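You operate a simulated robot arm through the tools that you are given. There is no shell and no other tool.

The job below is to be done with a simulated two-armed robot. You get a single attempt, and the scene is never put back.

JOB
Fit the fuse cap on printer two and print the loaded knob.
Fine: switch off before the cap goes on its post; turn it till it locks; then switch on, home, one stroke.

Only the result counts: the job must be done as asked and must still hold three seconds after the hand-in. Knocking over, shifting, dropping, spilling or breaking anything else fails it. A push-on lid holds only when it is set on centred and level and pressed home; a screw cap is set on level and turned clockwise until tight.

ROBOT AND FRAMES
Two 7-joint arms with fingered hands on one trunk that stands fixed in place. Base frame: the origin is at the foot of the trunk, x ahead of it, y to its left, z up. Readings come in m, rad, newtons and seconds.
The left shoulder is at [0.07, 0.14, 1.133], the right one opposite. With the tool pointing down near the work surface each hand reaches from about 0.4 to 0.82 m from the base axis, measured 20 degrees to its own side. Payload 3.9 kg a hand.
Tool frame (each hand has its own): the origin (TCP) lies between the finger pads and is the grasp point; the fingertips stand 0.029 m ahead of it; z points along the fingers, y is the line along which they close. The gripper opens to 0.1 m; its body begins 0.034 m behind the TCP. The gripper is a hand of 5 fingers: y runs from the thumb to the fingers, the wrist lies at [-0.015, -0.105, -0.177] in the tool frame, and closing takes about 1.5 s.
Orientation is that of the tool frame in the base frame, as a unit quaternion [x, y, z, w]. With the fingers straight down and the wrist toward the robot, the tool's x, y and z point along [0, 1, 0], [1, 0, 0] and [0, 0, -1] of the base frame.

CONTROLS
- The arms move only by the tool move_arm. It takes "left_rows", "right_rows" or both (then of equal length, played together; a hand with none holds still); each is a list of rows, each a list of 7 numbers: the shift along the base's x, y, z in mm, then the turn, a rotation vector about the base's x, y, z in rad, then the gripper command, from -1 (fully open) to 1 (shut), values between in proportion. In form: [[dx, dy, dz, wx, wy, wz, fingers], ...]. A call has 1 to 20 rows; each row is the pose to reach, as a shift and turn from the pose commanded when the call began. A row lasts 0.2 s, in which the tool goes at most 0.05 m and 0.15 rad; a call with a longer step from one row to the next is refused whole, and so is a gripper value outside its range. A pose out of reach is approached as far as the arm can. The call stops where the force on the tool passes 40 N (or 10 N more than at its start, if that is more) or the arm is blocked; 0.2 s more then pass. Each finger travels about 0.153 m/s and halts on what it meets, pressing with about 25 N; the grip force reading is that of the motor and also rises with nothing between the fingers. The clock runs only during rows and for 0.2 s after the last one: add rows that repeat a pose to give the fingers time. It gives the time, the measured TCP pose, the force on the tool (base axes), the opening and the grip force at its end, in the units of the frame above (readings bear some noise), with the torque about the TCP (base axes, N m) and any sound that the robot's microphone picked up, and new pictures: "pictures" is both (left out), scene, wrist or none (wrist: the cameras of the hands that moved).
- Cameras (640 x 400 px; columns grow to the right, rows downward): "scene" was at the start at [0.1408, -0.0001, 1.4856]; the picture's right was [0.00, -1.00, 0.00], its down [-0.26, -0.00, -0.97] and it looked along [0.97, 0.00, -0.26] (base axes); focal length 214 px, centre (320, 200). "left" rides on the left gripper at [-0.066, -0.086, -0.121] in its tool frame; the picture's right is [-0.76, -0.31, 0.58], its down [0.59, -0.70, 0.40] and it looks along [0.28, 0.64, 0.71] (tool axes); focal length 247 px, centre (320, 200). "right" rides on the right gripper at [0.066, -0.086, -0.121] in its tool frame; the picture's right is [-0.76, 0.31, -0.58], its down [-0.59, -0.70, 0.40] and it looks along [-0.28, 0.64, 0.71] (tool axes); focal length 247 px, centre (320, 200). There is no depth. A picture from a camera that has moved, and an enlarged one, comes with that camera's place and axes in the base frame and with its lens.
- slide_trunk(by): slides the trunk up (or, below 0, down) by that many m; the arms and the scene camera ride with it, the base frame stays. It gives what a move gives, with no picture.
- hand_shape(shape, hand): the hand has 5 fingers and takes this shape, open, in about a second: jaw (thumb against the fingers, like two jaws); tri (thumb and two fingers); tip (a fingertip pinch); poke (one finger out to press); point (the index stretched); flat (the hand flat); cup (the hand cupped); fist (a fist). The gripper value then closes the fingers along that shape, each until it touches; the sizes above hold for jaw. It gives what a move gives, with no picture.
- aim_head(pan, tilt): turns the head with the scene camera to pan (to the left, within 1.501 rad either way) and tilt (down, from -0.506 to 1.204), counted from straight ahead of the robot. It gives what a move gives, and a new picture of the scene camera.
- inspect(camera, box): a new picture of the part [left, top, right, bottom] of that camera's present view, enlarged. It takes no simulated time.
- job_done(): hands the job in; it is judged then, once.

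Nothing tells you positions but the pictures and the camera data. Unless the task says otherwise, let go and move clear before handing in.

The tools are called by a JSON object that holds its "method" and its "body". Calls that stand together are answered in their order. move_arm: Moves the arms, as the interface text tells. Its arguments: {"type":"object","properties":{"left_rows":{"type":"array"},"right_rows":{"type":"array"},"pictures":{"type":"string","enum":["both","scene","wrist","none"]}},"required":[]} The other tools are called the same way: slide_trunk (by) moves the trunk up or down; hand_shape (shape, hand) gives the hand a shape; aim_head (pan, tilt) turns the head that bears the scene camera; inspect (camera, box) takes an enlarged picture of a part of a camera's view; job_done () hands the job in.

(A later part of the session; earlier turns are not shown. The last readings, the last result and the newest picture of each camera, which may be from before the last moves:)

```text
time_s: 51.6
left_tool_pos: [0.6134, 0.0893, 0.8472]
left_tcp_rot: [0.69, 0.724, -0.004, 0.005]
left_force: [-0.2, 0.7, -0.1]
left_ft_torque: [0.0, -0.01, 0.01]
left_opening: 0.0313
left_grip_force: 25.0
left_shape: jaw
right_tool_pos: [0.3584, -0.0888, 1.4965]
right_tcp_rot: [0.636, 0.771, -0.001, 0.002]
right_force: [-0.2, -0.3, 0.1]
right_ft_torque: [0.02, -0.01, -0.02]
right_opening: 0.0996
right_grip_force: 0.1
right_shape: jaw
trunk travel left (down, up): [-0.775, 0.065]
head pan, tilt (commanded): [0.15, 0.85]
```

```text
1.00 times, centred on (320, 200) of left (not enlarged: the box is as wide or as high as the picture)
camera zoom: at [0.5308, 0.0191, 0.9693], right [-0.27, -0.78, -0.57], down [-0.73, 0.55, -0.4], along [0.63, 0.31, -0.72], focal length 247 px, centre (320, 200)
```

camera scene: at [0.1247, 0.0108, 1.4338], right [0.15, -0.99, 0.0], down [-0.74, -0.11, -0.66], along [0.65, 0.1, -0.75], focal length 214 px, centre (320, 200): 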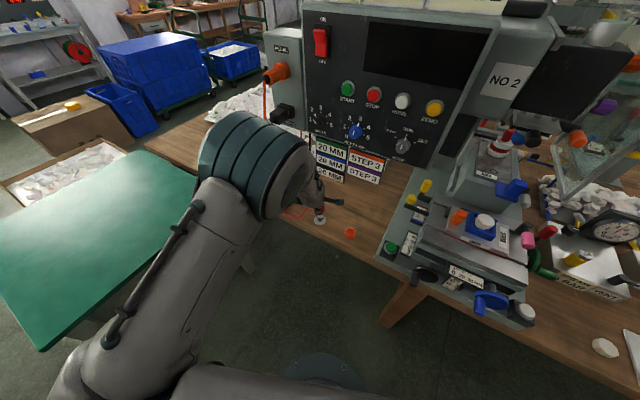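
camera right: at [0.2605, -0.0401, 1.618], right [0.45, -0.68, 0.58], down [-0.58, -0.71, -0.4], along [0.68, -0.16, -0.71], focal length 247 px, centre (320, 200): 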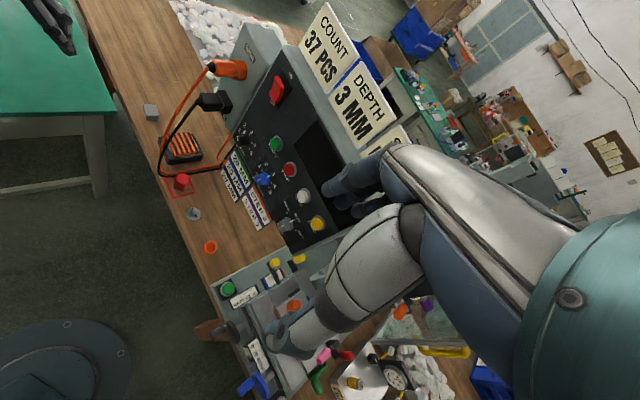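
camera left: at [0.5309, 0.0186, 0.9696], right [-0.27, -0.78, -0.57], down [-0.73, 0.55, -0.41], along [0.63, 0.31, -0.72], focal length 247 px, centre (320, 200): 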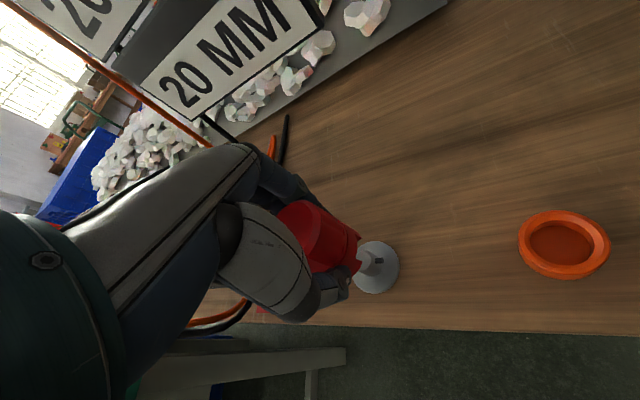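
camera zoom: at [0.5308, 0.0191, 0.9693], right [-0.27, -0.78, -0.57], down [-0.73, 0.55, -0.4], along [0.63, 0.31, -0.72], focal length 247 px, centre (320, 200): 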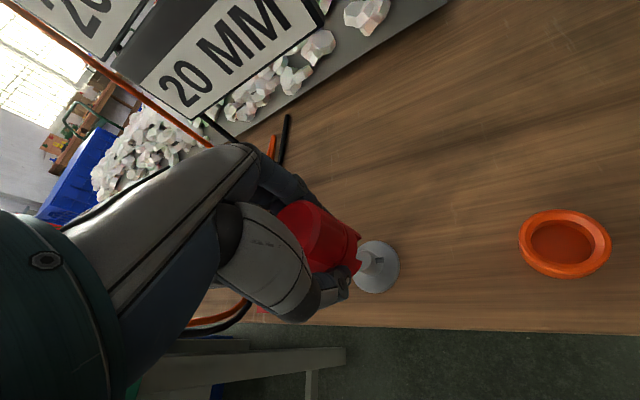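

The cap's notch is now at 248° (aligned with the pins) but its centre sits ~5 mm too far in +y from the post. I'll command a small correction plus a slight level fix.

{"method": "move_arm", "body": {"left_rows": [[-1, -3, 0, 0.006, 0.001, 0, 1], [-1, -5, 0, 0.0127, 0.0017, 0, 1], [-1, -5, 0, 0.0127, 0.0017, 0, 1]], "pictures": "none"}}

{"method": "inspect", "body": {"camera": "left", "box": [330, 230, 410, 280]}}

```text
time_s: 52.4
left_tool_pos: [0.6111, 0.0856, 0.8469]
left_tcp_rot: [0.687, 0.726, -0.005, 0.0]
left_force: [0.9, 0.5, -0.7]
left_ft_torque: [-0.01, 0.0, -0.01]
left_opening: 0.0314
left_grip_force: 24.8
left_shape: jaw
right_tool_pos: [0.3583, -0.0883, 1.4962]
right_tcp_rot: [0.636, 0.772, 0.0, 0.001]
right_force: [-1.0, -0.2, 0.1]
right_ft_torque: [0.02, 0.01, 0.02]
right_opening: 0.1002
right_grip_force: 0.0
right_shape: jaw
trunk travel left (down, up): [-0.775, 0.065]
head pan, tilt (commanded): [0.15, 0.85]
```

```text
8.00 times, centred on (370, 255) of left
camera zoom: at [0.5309, 0.0148, 0.968], right [-0.27, -0.78, -0.57], down [-0.74, 0.55, -0.4], along [0.62, 0.31, -0.72], focal length 1976 px, centre (-80, -240)
```

zoom: 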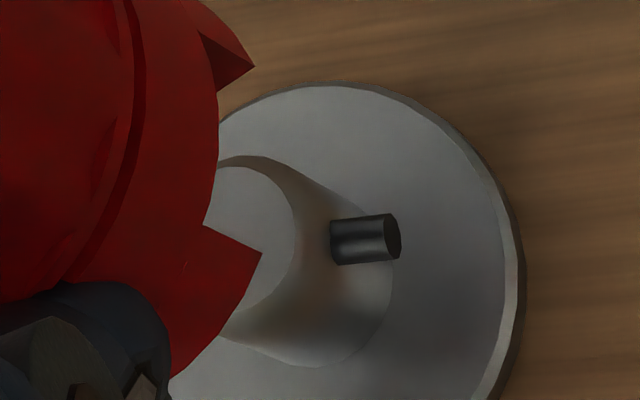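

Now within ~2 mm. Small correction, then lower to just above the post top.

{"method": "move_arm", "body": {"left_rows": [[1, -2, 0, 0.0073, -0.0069, 0, 1], [1, -2, -8, 0.0073, -0.0069, 0, 1], [1, -2, -16, 0.0073, -0.0069, 0, 1], [1, -2, -24, 0.0073, -0.0069, 0, 1], [1, -2, -24, 0.0073, -0.0069, 0, 1]]}}

{"method": "inspect", "body": {"camera": "left", "box": [330, 220, 410, 280]}}

{"method": "inspect", "body": {"camera": "scene", "box": [300, 195, 340, 230]}}

```text
time_s: 53.6
left_tool_pos: [0.6124, 0.0774, 0.8233]
left_tcp_rot: [0.696, 0.718, 0.011, -0.005]
left_force: [0.5, 0.7, -0.6]
left_ft_torque: [0.01, 0.03, -0.02]
left_opening: 0.0315
left_grip_force: 25.2
left_shape: jaw
right_tool_pos: [0.3586, -0.0892, 1.4955]
right_tcp_rot: [0.637, 0.771, -0.001, 0.002]
right_force: [-0.9, 0.5, 0.2]
right_ft_torque: [0.01, 0.0, 0.03]
right_opening: 0.1002
right_grip_force: 0.1
right_shape: jaw
trunk travel left (down, up): [-0.775, 0.065]
head pan, tilt (commanded): [0.15, 0.85]
camera scene: at [0.1245, 0.0113, 1.4338], right [0.15, -0.99, 0.0], down [-0.74, -0.11, -0.66], along [0.65, 0.1, -0.75], focal length 214 px, centre (320, 200)
camera left: at [0.527, 0.0041, 0.9415], right [-0.28, -0.75, -0.6], down [-0.72, 0.57, -0.39], along [0.64, 0.32, -0.7], focal length 247 px, centre (320, 200)
```

scene: 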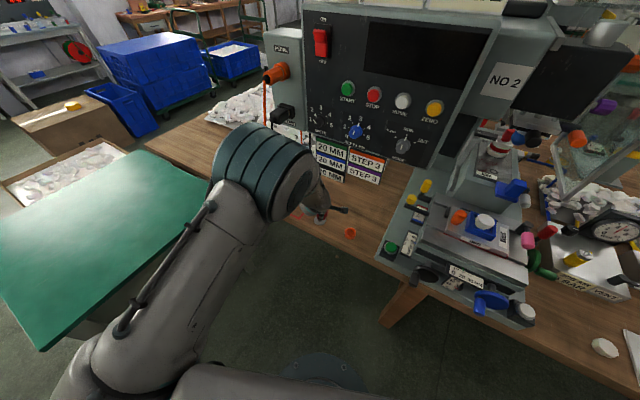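
left: 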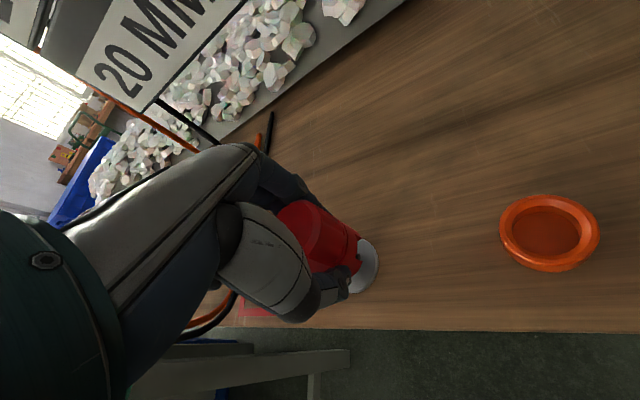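

```text
6.67 times, centred on (370, 250) of left
camera zoom: at [0.527, 0.0041, 0.9415], right [-0.28, -0.75, -0.6], down [-0.72, 0.57, -0.39], along [0.64, 0.32, -0.7], focal length 1646 px, centre (-13, -133)
```

zoom: 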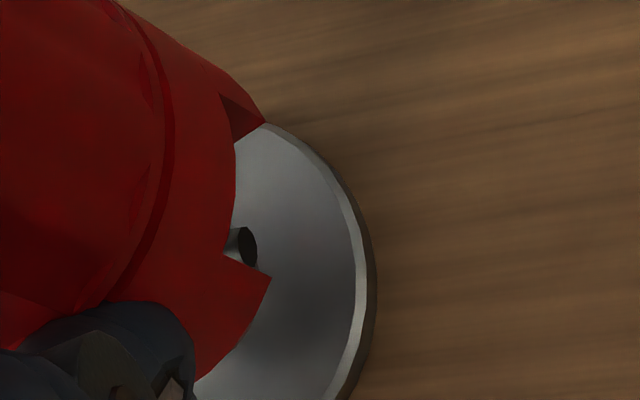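

```text
11.43 times, centred on (320, 212) of scene
camera zoom: at [0.1245, 0.0113, 1.4338], right [0.15, -0.99, 0.0], down [-0.74, -0.11, -0.66], along [0.65, 0.1, -0.75], focal length 2451 px, centre (320, 57)
```

zoom: 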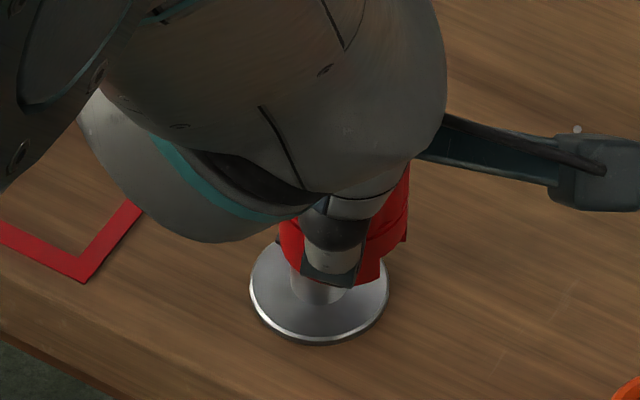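

The arm has now caught up, so my corrections overshot; I'll undo them (+5 mm in y, level) at this height and let it settle.

{"method": "move_arm", "body": {"left_rows": [[0, 3, 2, -0.01, 0.0026, 0, 1], [0, 5.5, 3, -0.02, 0.0052, 0, 1], [0, 5.5, 3, -0.02, 0.0052, 0, 1], [0, 5.5, 3, -0.02, 0.0052, 0, 1], [0, 5.5, 3, -0.02, 0.0052, 0, 1], [0, 5.5, 3, -0.02, 0.0052, 0, 1]], "pictures": "none"}}

{"method": "inspect", "body": {"camera": "left", "box": [330, 220, 410, 270]}}

{"method": "inspect", "body": {"camera": "scene", "box": [300, 195, 340, 230]}}

```text
time_s: 55.0
left_tool_pos: [0.6122, 0.0821, 0.8264]
left_tcp_rot: [0.695, 0.719, 0.001, 0.001]
left_force: [-0.1, -0.2, -0.4]
left_ft_torque: [-0.01, -0.02, -0.01]
left_opening: 0.0313
left_grip_force: 25.2
left_shape: jaw
right_tool_pos: [0.3604, -0.0887, 1.4967]
right_tcp_rot: [0.636, 0.771, -0.002, 0.001]
right_force: [-0.3, -0.5, -0.7]
right_ft_torque: [-0.01, 0.01, 0.03]
right_opening: 0.0999
right_grip_force: 0.1
right_shape: jaw
trunk travel left (down, up): [-0.775, 0.065]
head pan, tilt (commanded): [0.15, 0.85]
```

```text
8.00 times, centred on (370, 245) of left
camera zoom: at [0.5282, 0.0121, 0.9468], right [-0.28, -0.77, -0.58], down [-0.72, 0.56, -0.4], along [0.63, 0.31, -0.71], focal length 1976 px, centre (-80, -160)
```

zoom: 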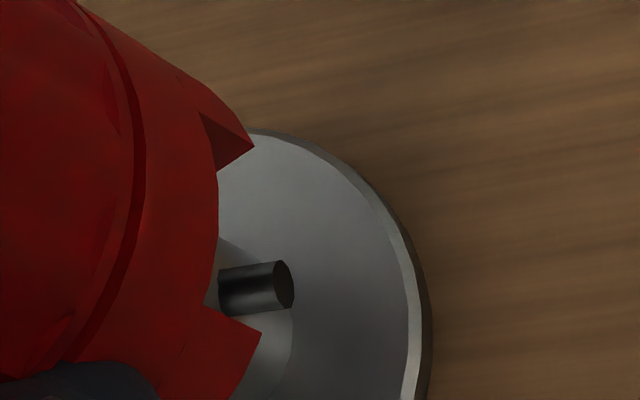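

```text
11.43 times, centred on (320, 212) of scene
camera zoom: at [0.1248, 0.0112, 1.4338], right [0.15, -0.99, 0.0], down [-0.74, -0.11, -0.66], along [0.65, 0.1, -0.75], focal length 2451 px, centre (320, 57)
```

zoom: 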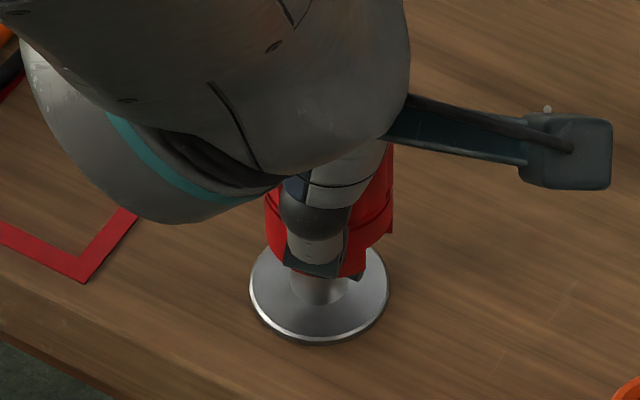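

Centre error is now ~2 mm and the pin lines up with the notch. Fine shift and lower onto the post.

{"method": "move_arm", "body": {"left_rows": [[1.5, 1.7, 0, 0, 0, 0, 1], [1.5, 1.7, -5, 0, 0, 0, 1], [1.5, 1.7, -10, 0, 0, 0, 1], [1.5, 1.7, -14, 0, 0, 0, 1], [1.5, 1.7, -17, 0, 0, 0, 1], [1.5, 1.7, -17, 0, 0, 0, 1]], "pictures": "none"}}

{"method": "inspect", "body": {"camera": "left", "box": [330, 220, 410, 270]}}

{"method": "inspect", "body": {"camera": "scene", "box": [300, 195, 340, 230]}}

```text
time_s: 56.4
left_tool_pos: [0.6134, 0.0834, 0.8105]
left_tcp_rot: [0.695, 0.719, 0.001, 0.0]
left_force: [-0.3, 0.2, -0.5]
left_ft_torque: [0.01, -0.01, 0.01]
left_opening: 0.0315
left_grip_force: 25.0
left_shape: jaw
right_tool_pos: [0.3583, -0.0888, 1.4956]
right_tcp_rot: [0.637, 0.771, -0.001, 0.001]
right_force: [0.3, -0.9, 0.5]
right_ft_torque: [-0.01, -0.02, 0.0]
right_opening: 0.0997
right_grip_force: 0.0
right_shape: jaw
trunk travel left (down, up): [-0.775, 0.065]
head pan, tilt (commanded): [0.15, 0.85]
```

```text
8.00 times, centred on (370, 245) of left
camera zoom: at [0.5293, 0.0139, 0.9296], right [-0.28, -0.77, -0.58], down [-0.72, 0.57, -0.4], along [0.63, 0.31, -0.71], focal length 1976 px, centre (-80, -160)
```

zoom: 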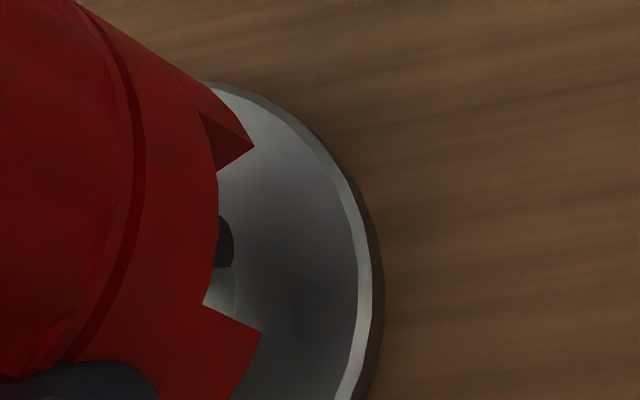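

```text
11.43 times, centred on (320, 212) of scene
camera zoom: at [0.1247, 0.0113, 1.4338], right [0.15, -0.99, 0.0], down [-0.74, -0.11, -0.66], along [0.65, 0.1, -0.75], focal length 2451 px, centre (320, 57)
```

zoom: 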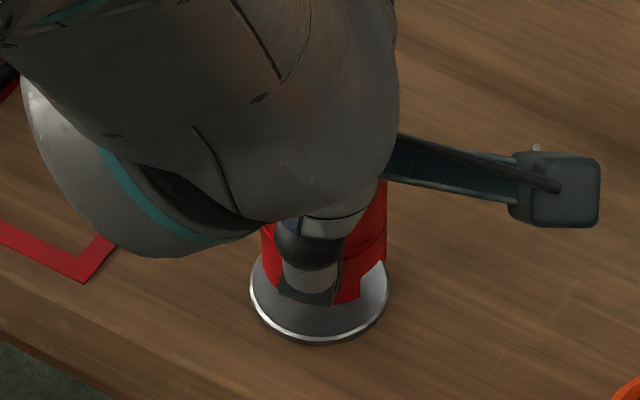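

The post top has entered the cap with no contact force and the pin is inside the notch. Continue lowering gently.

{"method": "move_arm", "body": {"left_rows": [[0, 0, -2, 0, 0, 0, 1], [0, 0, -4, 0, 0, 0, 1], [0, 0, -6, 0, 0, 0, 1], [0, 0, -8, 0, 0, 0, 1], [0, 0, -8, 0, 0, 0, 1]], "pictures": "none"}}

{"method": "inspect", "body": {"camera": "left", "box": [330, 220, 410, 270]}}

```text
time_s: 57.6
left_tool_pos: [0.6137, 0.084, 0.8012]
left_tcp_rot: [0.695, 0.719, 0.001, 0.001]
left_force: [2.9, 1.0, -0.2]
left_ft_torque: [0.0, -0.09, 0.0]
left_opening: 0.0314
left_grip_force: 24.5
left_shape: jaw
right_tool_pos: [0.3595, -0.0883, 1.4961]
right_tcp_rot: [0.636, 0.772, -0.001, 0.001]
right_force: [0.2, 0.7, 0.0]
right_ft_torque: [0.01, 0.0, 0.02]
right_opening: 0.0999
right_grip_force: 0.1
right_shape: jaw
trunk travel left (down, up): [-0.775, 0.065]
head pan, tilt (commanded): [0.15, 0.85]
```

```text
8.00 times, centred on (370, 245) of left
camera zoom: at [0.5295, 0.0138, 0.9215], right [-0.28, -0.77, -0.58], down [-0.72, 0.56, -0.4], along [0.63, 0.31, -0.71], focal length 1976 px, centre (-80, -160)
```

zoom: 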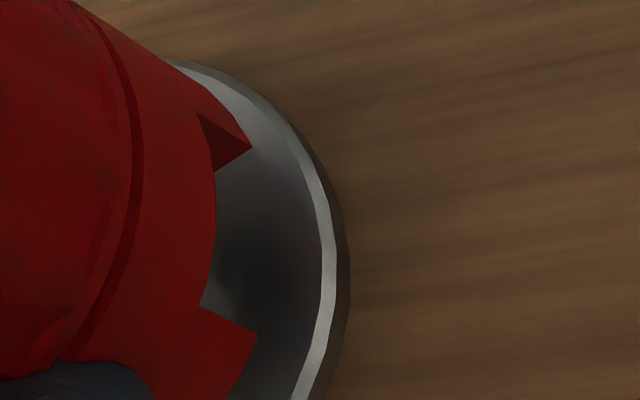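

A light sideways force (3 N in +x) suggests the bore touches the post; I'll ease +1 mm in x and continue down.

{"method": "move_arm", "body": {"left_rows": [[1, 0.4, 0, 0, 0, 0, 1], [1, 0.4, -2, 0, 0, 0, 1], [1, 0.4, -4, 0, 0, 0, 1], [1, 0.4, -6, 0, 0, 0, 1], [1, 0.4, -6, 0, 0, 0, 1]], "pictures": "none"}}

{"method": "inspect", "body": {"camera": "left", "box": [330, 220, 410, 270]}}

{"method": "inspect", "body": {"camera": "scene", "box": [300, 195, 340, 230]}}

```text
time_s: 58.8
left_tool_pos: [0.6138, 0.0831, 0.796]
left_tcp_rot: [0.696, 0.718, 0.001, -0.001]
left_force: [0.0, -0.4, 0.2]
left_ft_torque: [-0.02, -0.01, -0.01]
left_opening: 0.0313
left_grip_force: 24.6
left_shape: jaw
right_tool_pos: [0.359, -0.089, 1.4964]
right_tcp_rot: [0.636, 0.771, 0.0, 0.001]
right_force: [-0.8, -0.1, -0.1]
right_ft_torque: [0.02, 0.03, 0.0]
right_opening: 0.1
right_grip_force: 0.0
right_shape: jaw
trunk travel left (down, up): [-0.775, 0.065]
head pan, tilt (commanded): [0.15, 0.85]
```

```text
8.00 times, centred on (370, 245) of left
camera zoom: at [0.5302, 0.0139, 0.9155], right [-0.28, -0.77, -0.58], down [-0.72, 0.57, -0.4], along [0.63, 0.31, -0.71], focal length 1976 px, centre (-80, -160)
```

zoom: 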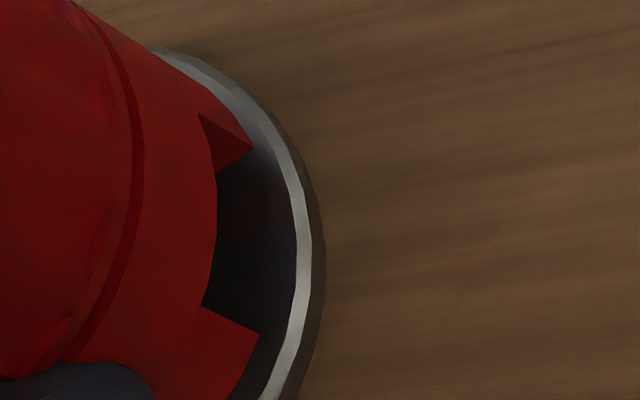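

```text
11.43 times, centred on (320, 212) of scene
camera zoom: at [0.1248, 0.0113, 1.4338], right [0.15, -0.99, 0.0], down [-0.74, -0.11, -0.66], along [0.65, 0.1, -0.75], focal length 2451 px, centre (320, 57)
```

zoom: 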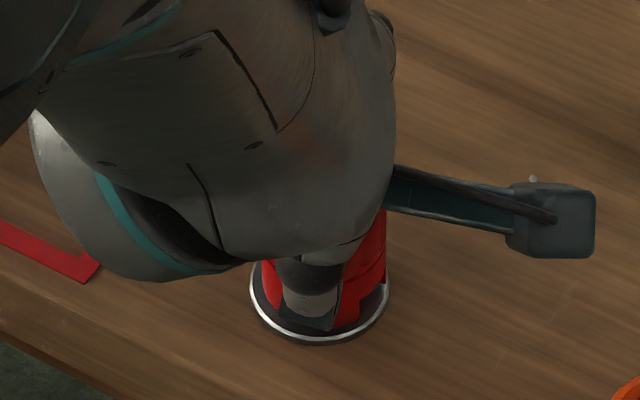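

Smooth; now about 5 mm left to the disc. Lower until it seats.

{"method": "move_arm", "body": {"left_rows": [[0, 0, -2, 0, 0, 0, 1], [0, 0, -4, 0, 0, 0, 1], [0, 0, -6, 0, 0, 0, 1], [0, 0, -7, 0, 0, 0, 1], [0, 0, -7, 0, 0, 0, 1]], "pictures": "none"}}

{"method": "inspect", "body": {"camera": "left", "box": [330, 220, 410, 270]}}

{"method": "inspect", "body": {"camera": "scene", "box": [300, 195, 340, 230]}}

```text
time_s: 60.0
left_tool_pos: [0.6151, 0.085, 0.79]
left_tcp_rot: [0.694, 0.719, 0.002, 0.002]
left_force: [2.1, 4.3, 14.0]
left_ft_torque: [0.11, -0.2, 0.03]
left_opening: 0.0318
left_grip_force: 25.1
left_shape: jaw
right_tool_pos: [0.357, -0.0886, 1.4974]
right_tcp_rot: [0.636, 0.771, 0.0, 0.002]
right_force: [0.3, -0.2, -0.5]
right_ft_torque: [0.0, 0.0, 0.01]
right_opening: 0.0999
right_grip_force: 0.1
right_shape: jaw
trunk travel left (down, up): [-0.775, 0.065]
head pan, tilt (commanded): [0.15, 0.85]
```

```text
8.00 times, centred on (370, 245) of left
camera zoom: at [0.5303, 0.0145, 0.9106], right [-0.28, -0.77, -0.58], down [-0.72, 0.56, -0.4], along [0.64, 0.31, -0.71], focal length 1976 px, centre (-80, -160)
```

zoom: 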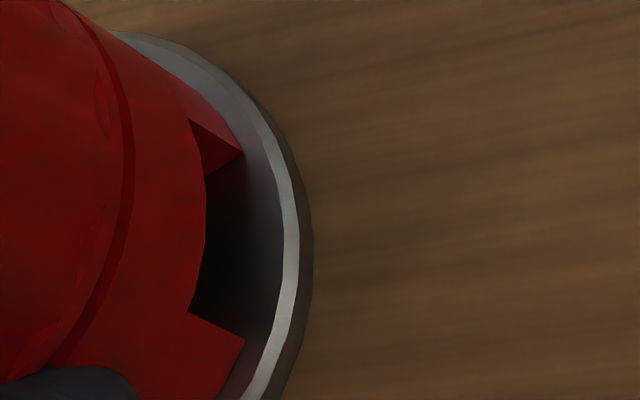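

```text
11.43 times, centred on (320, 212) of scene
camera zoom: at [0.1228, 0.0116, 1.4341], right [0.15, -0.99, 0.0], down [-0.74, -0.11, -0.66], along [0.65, 0.1, -0.75], focal length 2451 px, centre (320, 57)
```

zoom: 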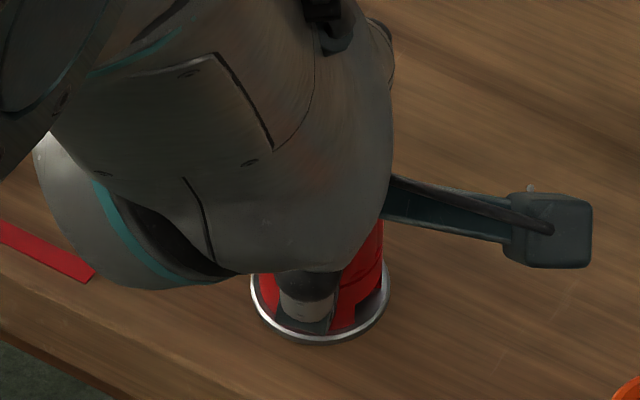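

The cap has seated on the disc (14 N contact). Now I turn it clockwise about the post axis in small steps, watching torque and sound.

{"method": "move_arm", "body": {"left_rows": [[0.1, 0.7, 0.5, 0, 0, -0.1, 1], [0.2, 1.2, 0.5, 0, 0, -0.2, 1], [0.3, 1.6, 0.5, 0, 0, -0.3, 1], [0.4, 2.0, 0.5, 0, 0, -0.4, 1], [0.4, 2.0, 0.5, 0, 0, -0.4, 1]]}}

{"method": "inspect", "body": {"camera": "left", "box": [270, 190, 398, 290]}}

{"method": "inspect", "body": {"camera": "scene", "box": [300, 195, 340, 230]}}

```text
time_s: 61.2
left_tool_pos: [0.6152, 0.0855, 0.7902]
left_tcp_rot: [0.824, 0.567, 0.001, 0.0]
left_force: [4.9, 0.9, 14.4]
left_ft_torque: [0.01, -0.27, 0.0]
left_opening: 0.0319
left_grip_force: 25.1
left_shape: jaw
right_tool_pos: [0.3579, -0.0903, 1.4959]
right_tcp_rot: [0.635, 0.772, -0.001, 0.002]
right_force: [-0.1, 0.4, 0.6]
right_ft_torque: [0.04, 0.03, -0.01]
right_opening: 0.0998
right_grip_force: 0.1
right_shape: jaw
trunk travel left (down, up): [-0.775, 0.065]
head pan, tilt (commanded): [0.15, 0.85]
camera scene: at [0.123, 0.0107, 1.434], right [0.15, -0.99, 0.0], down [-0.74, -0.11, -0.66], along [0.65, 0.1, -0.75], focal length 214 px, centre (320, 200)
camera left: at [0.51, 0.0537, 0.9104], right [-0.56, -0.6, -0.58], down [-0.44, 0.8, -0.4], along [0.7, 0.03, -0.71], focal length 247 px, centre (320, 200)
```

scene: 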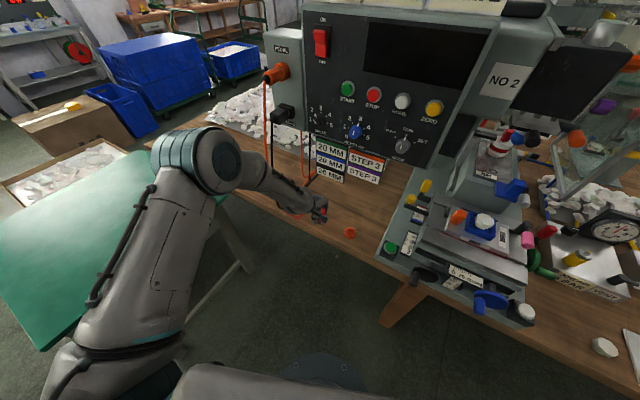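
left: 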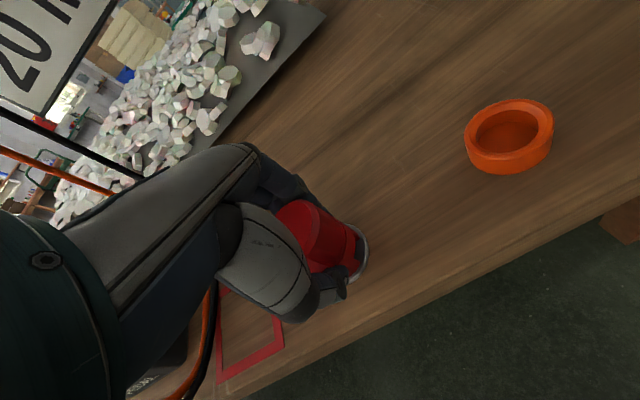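

```text
4.00 times, centred on (334, 240) of left
camera zoom: at [0.51, 0.0537, 0.9104], right [-0.56, -0.6, -0.58], down [-0.44, 0.8, -0.4], along [0.7, 0.03, -0.71], focal length 988 px, centre (264, 40)
```

zoom: 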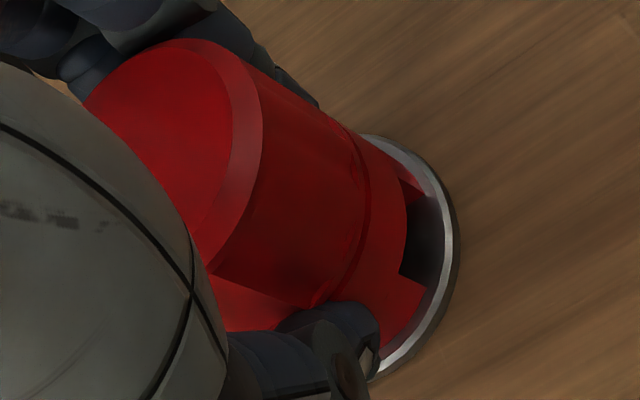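

```text
11.43 times, centred on (320, 212) of scene
camera zoom: at [0.123, 0.0107, 1.434], right [0.15, -0.99, 0.0], down [-0.74, -0.11, -0.66], along [0.65, 0.1, -0.75], focal length 2451 px, centre (320, 57)
```

zoom: 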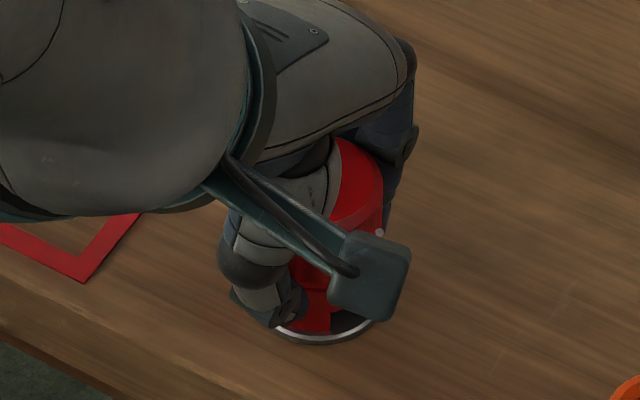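

The cap turns freely with the hand so far (23°). Continuing clockwise.

{"method": "move_arm", "body": {"left_rows": [[0.8, 0.4, 0, 0, 0, -0.1, 1], [1.0, 0.8, 0, 0, 0, -0.2, 1], [1.3, 1.1, 0, 0, 0, -0.3, 1], [1.6, 1.5, 0, 0, 0, -0.4, 1], [1.8, 1.8, 0, 0, 0, -0.5, 1], [1.8, 1.8, 0, 0, 0, -0.5, 1]]}}

{"method": "inspect", "body": {"camera": "left", "box": [270, 190, 398, 290]}}

```text
time_s: 62.6
left_tool_pos: [0.6149, 0.0881, 0.7905]
left_tcp_rot: [0.939, 0.345, 0.001, 0.001]
left_force: [0.6, -0.1, 14.0]
left_ft_torque: [0.0, -0.09, -0.02]
left_opening: 0.0328
left_grip_force: 24.9
left_shape: jaw
right_tool_pos: [0.3567, -0.0906, 1.4965]
right_tcp_rot: [0.636, 0.772, -0.001, 0.002]
right_force: [-0.5, 1.0, -0.1]
right_ft_torque: [-0.03, 0.0, 0.01]
right_opening: 0.1001
right_grip_force: 0.1
right_shape: jaw
trunk travel left (down, up): [-0.775, 0.065]
head pan, tilt (commanded): [0.15, 0.85]
camera scene: at [0.1221, 0.0106, 1.4341], right [0.15, -0.99, 0.0], down [-0.74, -0.11, -0.66], along [0.65, 0.1, -0.75], focal length 214 px, centre (320, 200)
camera left: at [0.5091, 0.1089, 0.9104], right [-0.77, -0.26, -0.58], down [0.0, 0.92, -0.4], along [0.63, -0.31, -0.71], focal length 247 px, centre (320, 200)
```

scene: 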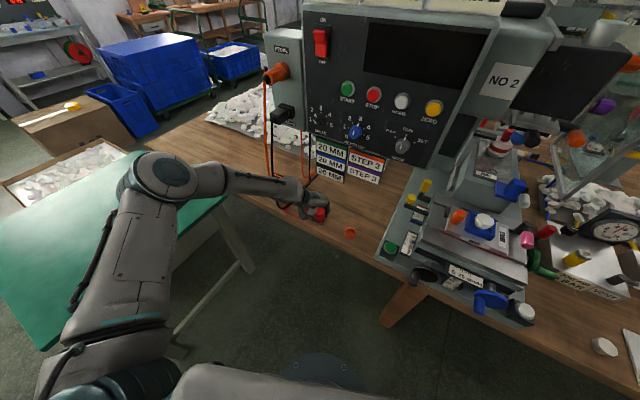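
left: 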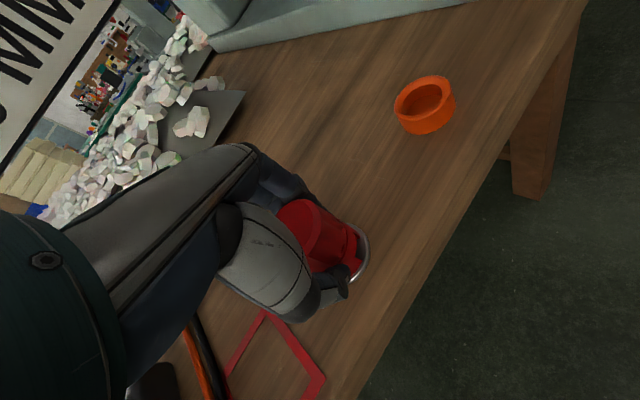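

```text
4.00 times, centred on (334, 240) of left
camera zoom: at [0.5091, 0.1089, 0.9104], right [-0.77, -0.26, -0.58], down [0.0, 0.92, -0.4], along [0.63, -0.31, -0.71], focal length 988 px, centre (264, 40)
```

zoom: 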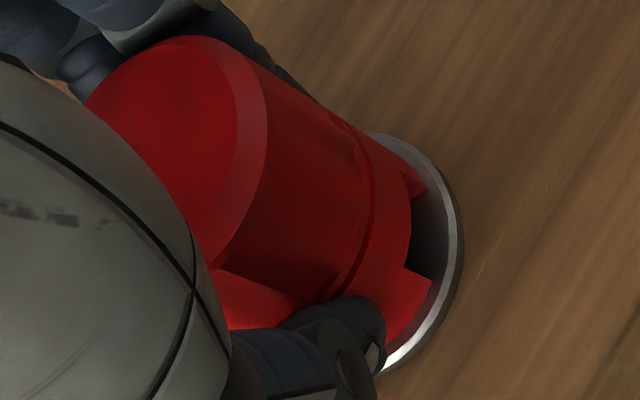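

No resistance yet (~51°). I'll keep turning clockwise.

{"method": "move_arm", "body": {"left_rows": [[0.4, 0.3, 0, 0, 0, -0.1, 1], [0.8, 0.5, 0, 0, 0, -0.2, 1], [1.2, 0.7, 0, 0, 0, -0.3, 1], [1.6, 0.9, 0, 0, 0, -0.4, 1], [1.6, 0.9, 0, 0, 0, -0.4, 1]]}}

{"method": "inspect", "body": {"camera": "left", "box": [270, 190, 398, 290]}}

```text
time_s: 63.8
left_tool_pos: [0.6177, 0.0891, 0.7896]
left_tcp_rot: [0.988, 0.153, 0.003, 0.001]
left_force: [8.7, -1.3, 15.5]
left_ft_torque: [0.02, -0.13, 0.42]
left_opening: 0.033
left_grip_force: 25.2
left_shape: jaw
right_tool_pos: [0.3582, -0.0893, 1.4963]
right_tcp_rot: [0.636, 0.772, -0.001, 0.001]
right_force: [0.4, 0.3, 0.1]
right_ft_torque: [0.02, 0.01, 0.0]
right_opening: 0.0997
right_grip_force: 0.0
right_shape: jaw
trunk travel left (down, up): [-0.775, 0.065]
head pan, tilt (commanded): [0.15, 0.85]
camera scene: at [0.1235, 0.0109, 1.434], right [0.15, -0.99, 0.0], down [-0.74, -0.11, -0.66], along [0.65, 0.1, -0.75], focal length 214 px, centre (320, 200)
camera left: at [0.5292, 0.1499, 0.9101], right [-0.81, 0.06, -0.58], down [0.35, 0.85, -0.4], along [0.47, -0.53, -0.71], focal length 247 px, centre (320, 200)
```

scene: 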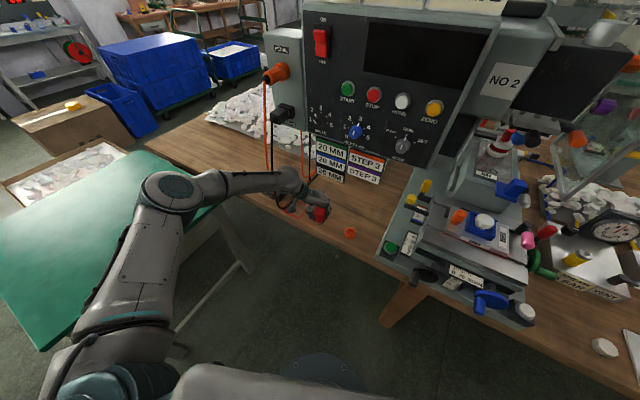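
left: 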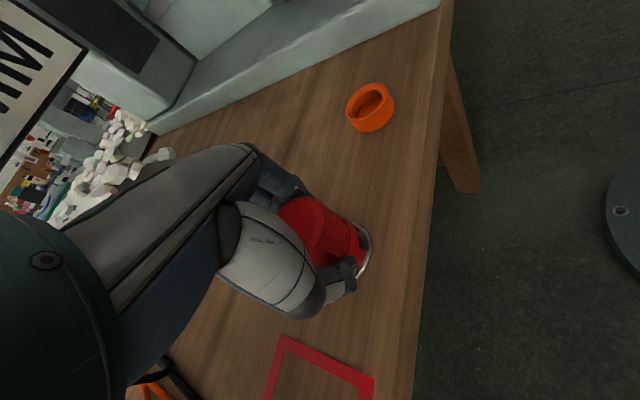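

```text
4.00 times, centred on (334, 240) of left
camera zoom: at [0.5292, 0.1499, 0.9101], right [-0.81, 0.06, -0.58], down [0.35, 0.85, -0.4], along [0.47, -0.53, -0.71], focal length 988 px, centre (264, 40)
```

zoom: 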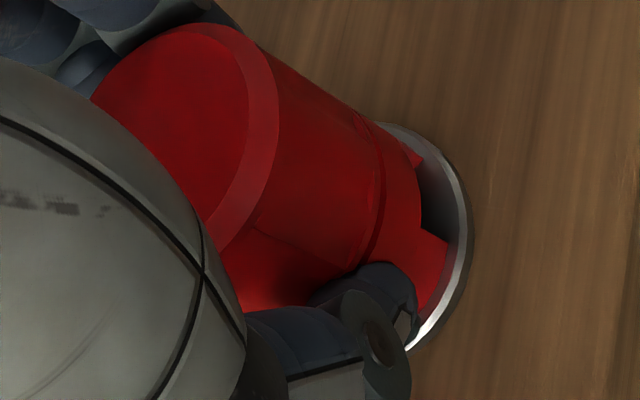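

The cap stopped turning after about 60° (torque rose to 0.42 N·m and the grip started slipping), so it may have hit its lock stop. I'll relieve the side force and press the turn a bit more to confirm.

{"method": "move_arm", "body": {"left_rows": [[1.2, -0.5, 0, 0, 0, 0, 1], [1.2, -0.5, 0, 0, 0, -0.05, 1], [1.2, -0.5, 0, 0, 0, -0.1, 1], [1.2, -0.5, 0, 0, 0, -0.1, 1]], "pictures": "wrist"}}

{"method": "inspect", "body": {"camera": "left", "box": [270, 190, 398, 290]}}

```text
time_s: 64.8
left_tool_pos: [0.6197, 0.0891, 0.7901]
left_tcp_rot: [0.995, 0.103, 0.002, 0.001]
left_force: [11.6, 3.2, 16.8]
left_ft_torque: [0.06, -0.14, 0.58]
left_opening: 0.0328
left_grip_force: 25.1
left_shape: jaw
right_tool_pos: [0.3587, -0.0885, 1.4965]
right_tcp_rot: [0.636, 0.772, 0.0, 0.002]
right_force: [0.7, -0.4, 0.1]
right_ft_torque: [-0.04, 0.01, 0.01]
right_opening: 0.0998
right_grip_force: 0.1
right_shape: jaw
trunk travel left (down, up): [-0.775, 0.065]
head pan, tilt (commanded): [0.15, 0.85]
camera left: at [0.5372, 0.1579, 0.91], right [-0.8, 0.14, -0.58], down [0.43, 0.81, -0.4], along [0.41, -0.57, -0.71], focal length 247 px, centre (320, 200)
```

left: 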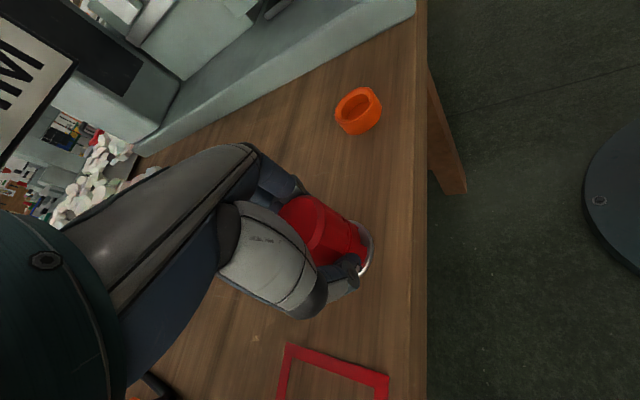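

```text
4.00 times, centred on (334, 240) of left
camera zoom: at [0.5372, 0.1579, 0.91], right [-0.8, 0.14, -0.58], down [0.43, 0.81, -0.4], along [0.41, -0.57, -0.71], focal length 988 px, centre (264, 40)
```

zoom: 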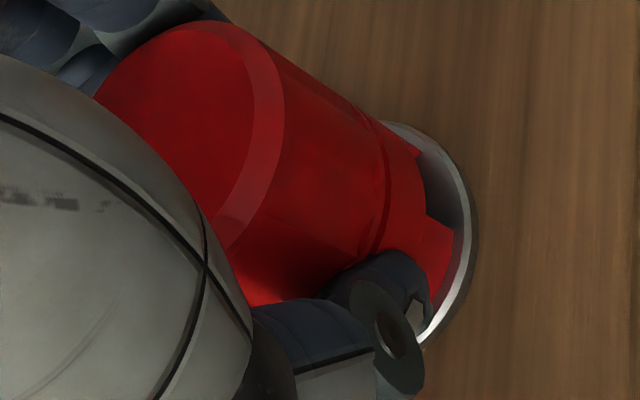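

The cap is firmly against its end stop (60° from entry). I'll open the hand gently, then check its state.

{"method": "move_arm", "body": {"left_rows": [[0, 0, 0, 0, 0, 0, 0.3], [0, 0, 0, 0, 0, 0, 0.15], [0, 0, 0, 0, 0, 0, -0.1], [0, 0, 0, 0, 0, 0, -0.4], [0, 0, 0, 0, 0, 0, -0.7], [0, 0, 0, 0, 0, 0, -1], [0, 0, 0, 0, 0, 0, -1]], "pictures": "wrist"}}

{"method": "inspect", "body": {"camera": "left", "box": [270, 190, 398, 290]}}

```text
time_s: 66.4
left_tool_pos: [0.6186, 0.0886, 0.7893]
left_tcp_rot: [0.995, 0.102, 0.001, 0.001]
left_force: [-0.2, 0.5, 0.1]
left_ft_torque: [0.0, 0.0, -0.03]
left_opening: 0.0999
left_grip_force: 0.0
left_shape: jaw
right_tool_pos: [0.3591, -0.0874, 1.4965]
right_tcp_rot: [0.636, 0.771, -0.001, 0.001]
right_force: [-0.5, 0.3, -0.2]
right_ft_torque: [0.0, 0.04, 0.03]
right_opening: 0.1001
right_grip_force: 0.0
right_shape: jaw
trunk travel left (down, up): [-0.775, 0.065]
head pan, tilt (commanded): [0.15, 0.85]
camera left: at [0.537, 0.1576, 0.9093], right [-0.8, 0.15, -0.58], down [0.43, 0.81, -0.4], along [0.41, -0.57, -0.71], focal length 247 px, centre (320, 200)
```

left: 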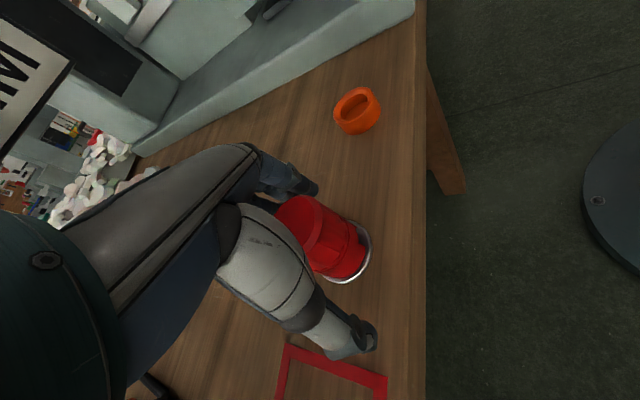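

```text
4.00 times, centred on (334, 240) of left
camera zoom: at [0.537, 0.1576, 0.9093], right [-0.8, 0.15, -0.58], down [0.43, 0.81, -0.4], along [0.41, -0.57, -0.71], focal length 988 px, centre (264, 40)
```

zoom: 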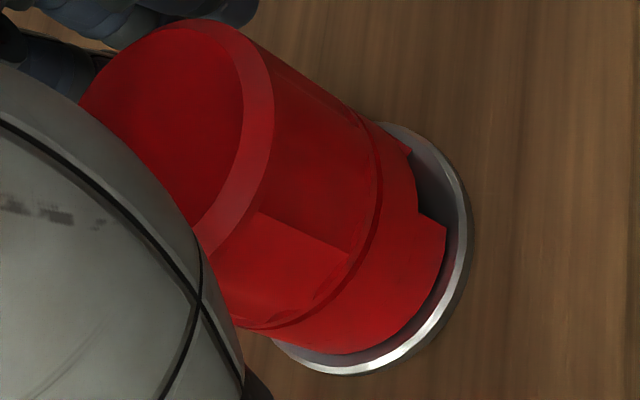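

The cap stands seated on its disc. I'll regrip and do a light lift test to verify it is really locked.

{"method": "move_arm", "body": {"left_rows": [[0, 0, 0, 0, 0, 0, -0.5], [0, 0, 0, 0, 0, 0, 0], [0, 0, 0, 0, 0, 0, 0.3], [0, 0, 0, 0, 0, 0, 0.6], [0, 0, 0, 0, 0, 0, 1], [0, 0, 0, 0, 0, 0, 1], [0, 0, 0, 0, 0, 0, 1]], "pictures": "none"}}

{"method": "move_arm", "body": {"left_rows": [[0, 0, 2, 0, 0, 0, 1], [0, 0, 4, 0, 0, 0, 1], [0, 0, 5, 0, 0, 0, 1], [0, 0, 5, 0, 0, 0, 1]], "pictures": "none"}}

{"method": "inspect", "body": {"camera": "left", "box": [270, 190, 398, 290]}}

```text
time_s: 68.0
left_tool_pos: [0.6185, 0.0892, 0.789]
left_tcp_rot: [0.995, 0.103, 0.001, 0.001]
left_force: [0.5, 3.2, 4.9]
left_ft_torque: [0.28, -0.03, 0.02]
left_opening: 0.0314
left_grip_force: 24.9
left_shape: jaw
right_tool_pos: [0.3576, -0.0886, 1.4968]
right_tcp_rot: [0.636, 0.772, -0.002, 0.001]
right_force: [0.1, -0.9, -0.2]
right_ft_torque: [-0.03, 0.06, 0.0]
right_opening: 0.1003
right_grip_force: 0.1
right_shape: jaw
trunk travel left (down, up): [-0.775, 0.065]
head pan, tilt (commanded): [0.15, 0.85]
```

```text
time_s: 69.0
left_tool_pos: [0.6195, 0.0892, 0.7916]
left_tcp_rot: [0.995, 0.102, -0.001, 0.0]
left_force: [1.2, 1.8, -10.7]
left_ft_torque: [0.08, -0.09, 0.01]
left_opening: 0.0307
left_grip_force: 25.0
left_shape: jaw
right_tool_pos: [0.3617, -0.0875, 1.4954]
right_tcp_rot: [0.637, 0.771, -0.003, 0.001]
right_force: [0.1, 0.0, 0.1]
right_ft_torque: [-0.01, -0.01, 0.03]
right_opening: 0.1
right_grip_force: 0.0
right_shape: jaw
trunk travel left (down, up): [-0.775, 0.065]
head pan, tilt (commanded): [0.15, 0.85]
```

```text
4.00 times, centred on (334, 240) of left
camera zoom: at [0.5377, 0.1581, 0.9124], right [-0.8, 0.15, -0.57], down [0.43, 0.81, -0.4], along [0.41, -0.57, -0.71], focal length 988 px, centre (264, 40)
```

zoom: 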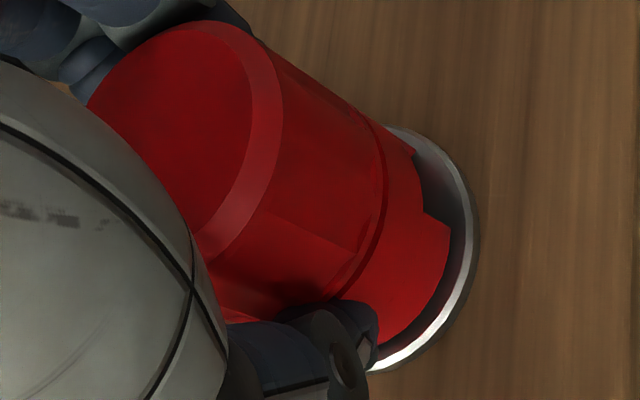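

Pulling up met 11 N of resistance and the cap stayed – it is held by the pins. I'll settle it back, give a last clockwise nudge to the stop, then let go.

{"method": "move_arm", "body": {"left_rows": [[0, 0, -3, 0, 0, 0, 1], [0, 0, -5, 0, 0, 0, 1], [0, 0, -5, 0, 0, -0.06, 1], [0, 0, -5, 0, 0, -0.1, 1], [0, 0, -5, 0, 0, -0.1, 1]], "pictures": "none"}}

{"method": "move_arm", "body": {"left_rows": [[0, 0, 0, 0, 0, 0, 0.3], [0, 0, 0, 0, 0, 0, 0.15], [0, 0, 0, 0, 0, 0, -0.1], [0, 0, 0, 0, 0, 0, -0.4], [0, 0, 0, 0, 0, 0, -0.7], [0, 0, 0, 0, 0, 0, -1], [0, 0, 0, 0, 0, 0, -1]], "pictures": "wrist"}}

{"method": "inspect", "body": {"camera": "left", "box": [270, 190, 398, 290]}}

```text
time_s: 70.2
left_tool_pos: [0.6198, 0.0897, 0.79]
left_tcp_rot: [0.999, 0.053, 0.002, 0.001]
left_force: [4.4, 5.6, 4.7]
left_ft_torque: [0.31, -0.07, 0.19]
left_opening: 0.0316
left_grip_force: 24.8
left_shape: jaw
right_tool_pos: [0.3603, -0.0876, 1.4956]
right_tcp_rot: [0.636, 0.772, -0.001, 0.001]
right_force: [-0.6, 0.6, -0.3]
right_ft_torque: [-0.02, 0.06, 0.0]
right_opening: 0.0998
right_grip_force: 0.0
right_shape: jaw
trunk travel left (down, up): [-0.775, 0.065]
head pan, tilt (commanded): [0.15, 0.85]
```

```text
time_s: 71.8
left_tool_pos: [0.6196, 0.0883, 0.7894]
left_tcp_rot: [0.999, 0.053, 0.001, 0.001]
left_force: [0.1, -0.6, 0.1]
left_ft_torque: [-0.03, 0.0, 0.0]
left_opening: 0.0996
left_grip_force: 0.0
left_shape: jaw
right_tool_pos: [0.3597, -0.0888, 1.4953]
right_tcp_rot: [0.636, 0.771, -0.001, 0.001]
right_force: [0.1, 1.2, -0.2]
right_ft_torque: [0.01, 0.02, 0.0]
right_opening: 0.1
right_grip_force: 0.1
right_shape: jaw
trunk travel left (down, up): [-0.775, 0.065]
head pan, tilt (commanded): [0.15, 0.85]
camera left: at [0.5448, 0.1651, 0.9095], right [-0.78, 0.23, -0.58], down [0.51, 0.76, -0.4], along [0.35, -0.61, -0.71], focal length 247 px, centre (320, 200)
```

left: 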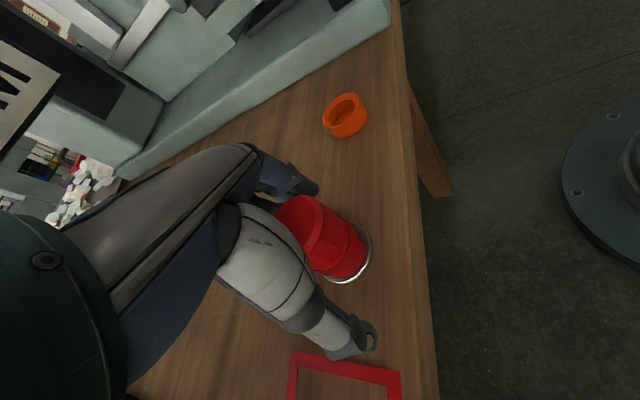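

```text
4.00 times, centred on (334, 240) of left
camera zoom: at [0.5448, 0.1651, 0.9095], right [-0.78, 0.23, -0.58], down [0.51, 0.76, -0.4], along [0.35, -0.61, -0.71], focal length 988 px, centre (264, 40)
```

zoom: 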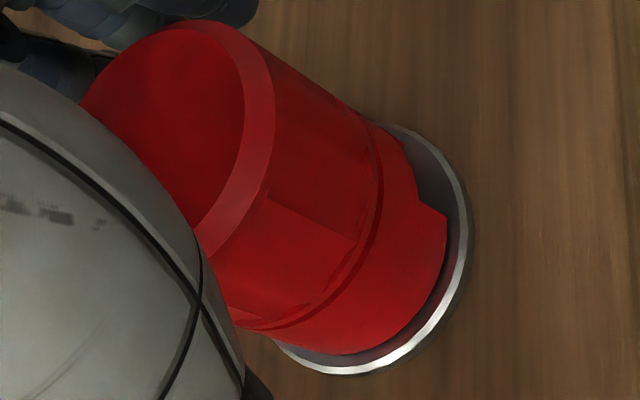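

Released. I'll back the hand out toward me and up, then return to the pre-panel pose.

{"method": "move_arm", "body": {"left_rows": [[-8, 0, 12, 0, 0, 0, -1], [-18, 0, 26, 0, 0, 0, -1], [-32, 2, 45, 0, 0, 0, -1], [-52, 5, 70, 0, 0, 0, -1], [-75, 10, 100, 0, 0, 0, -1], [-100, 18, 130, 0, 0, 0.1, -1], [-115, 28, 165, 0, 0, 0.22, -1], [-130, 40, 200, 0, 0, 0.34, -1], [-145, 52, 235, 0, 0, 0.46, -1], [-155, 65, 272, 0, 0, 0.58, -1], [-162, 80, 310, 0, 0, 0.7, -1], [-168, 92, 350, 0, 0, 0.83, -1], [-170, 100, 390, 0, 0, 0.97, -1], [-170, 102, 430, 0, 0, 1.11, -1], [-170, 102, 460, 0, 0, 1.11, -1], [-170, 102, 460, 0, 0, 1.11, -1]]}}

{"method": "inspect", "body": {"camera": "scene", "box": [280, 185, 360, 235]}}

```text
time_s: 75.2
left_tool_pos: [0.4501, 0.1899, 1.2502]
left_tcp_rot: [0.821, 0.57, 0.001, 0.001]
left_force: [0.4, -0.1, 0.0]
left_ft_torque: [-0.03, -0.02, -0.03]
left_opening: 0.1001
left_grip_force: 0.1
left_shape: jaw
right_tool_pos: [0.3601, -0.0871, 1.4954]
right_tcp_rot: [0.636, 0.772, -0.002, 0.001]
right_force: [-0.3, 0.4, -0.1]
right_ft_torque: [0.02, 0.02, 0.0]
right_opening: 0.0998
right_grip_force: 0.0
right_shape: jaw
trunk travel left (down, up): [-0.775, 0.065]
head pan, tilt (commanded): [0.15, 0.85]
camera scene: at [0.125, 0.0122, 1.4338], right [0.15, -0.99, 0.0], down [-0.74, -0.11, -0.66], along [0.65, 0.1, -0.75], focal length 214 px, centre (320, 200)
camera left: at [0.3461, 0.1576, 1.3695], right [-0.55, -0.6, -0.58], down [-0.45, 0.8, -0.4], along [0.7, 0.04, -0.71], focal length 247 px, centre (320, 200)
```

scene: 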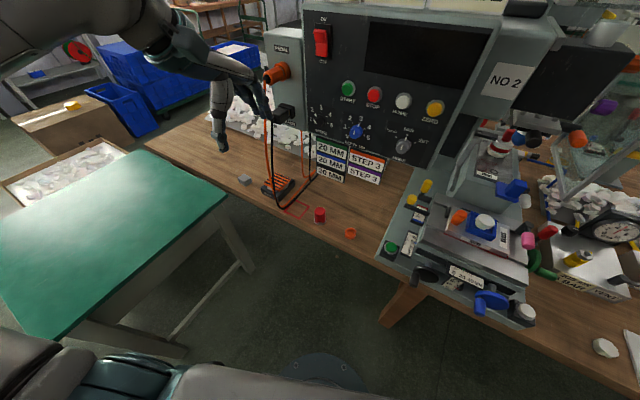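
left: 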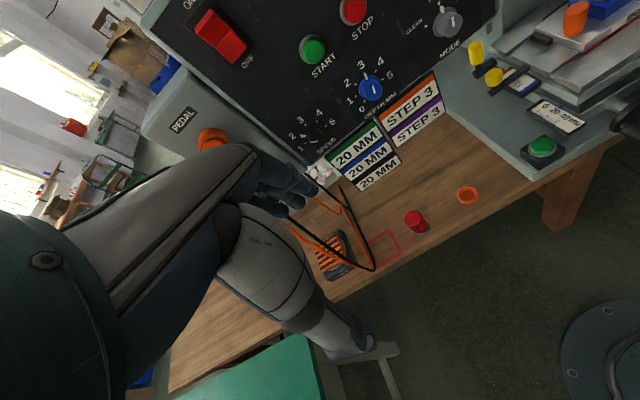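

```text
8.00 times, centred on (320, 210) of scene
camera zoom: at [0.125, 0.0122, 1.4338], right [0.15, -0.99, 0.0], down [-0.74, -0.11, -0.66], along [0.65, 0.1, -0.75], focal length 1716 px, centre (320, 120)
```

zoom: 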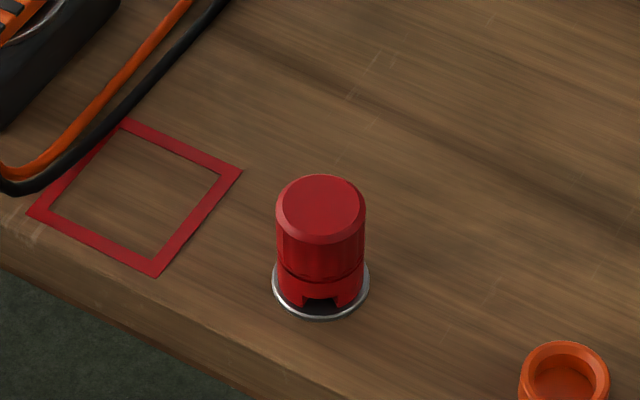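

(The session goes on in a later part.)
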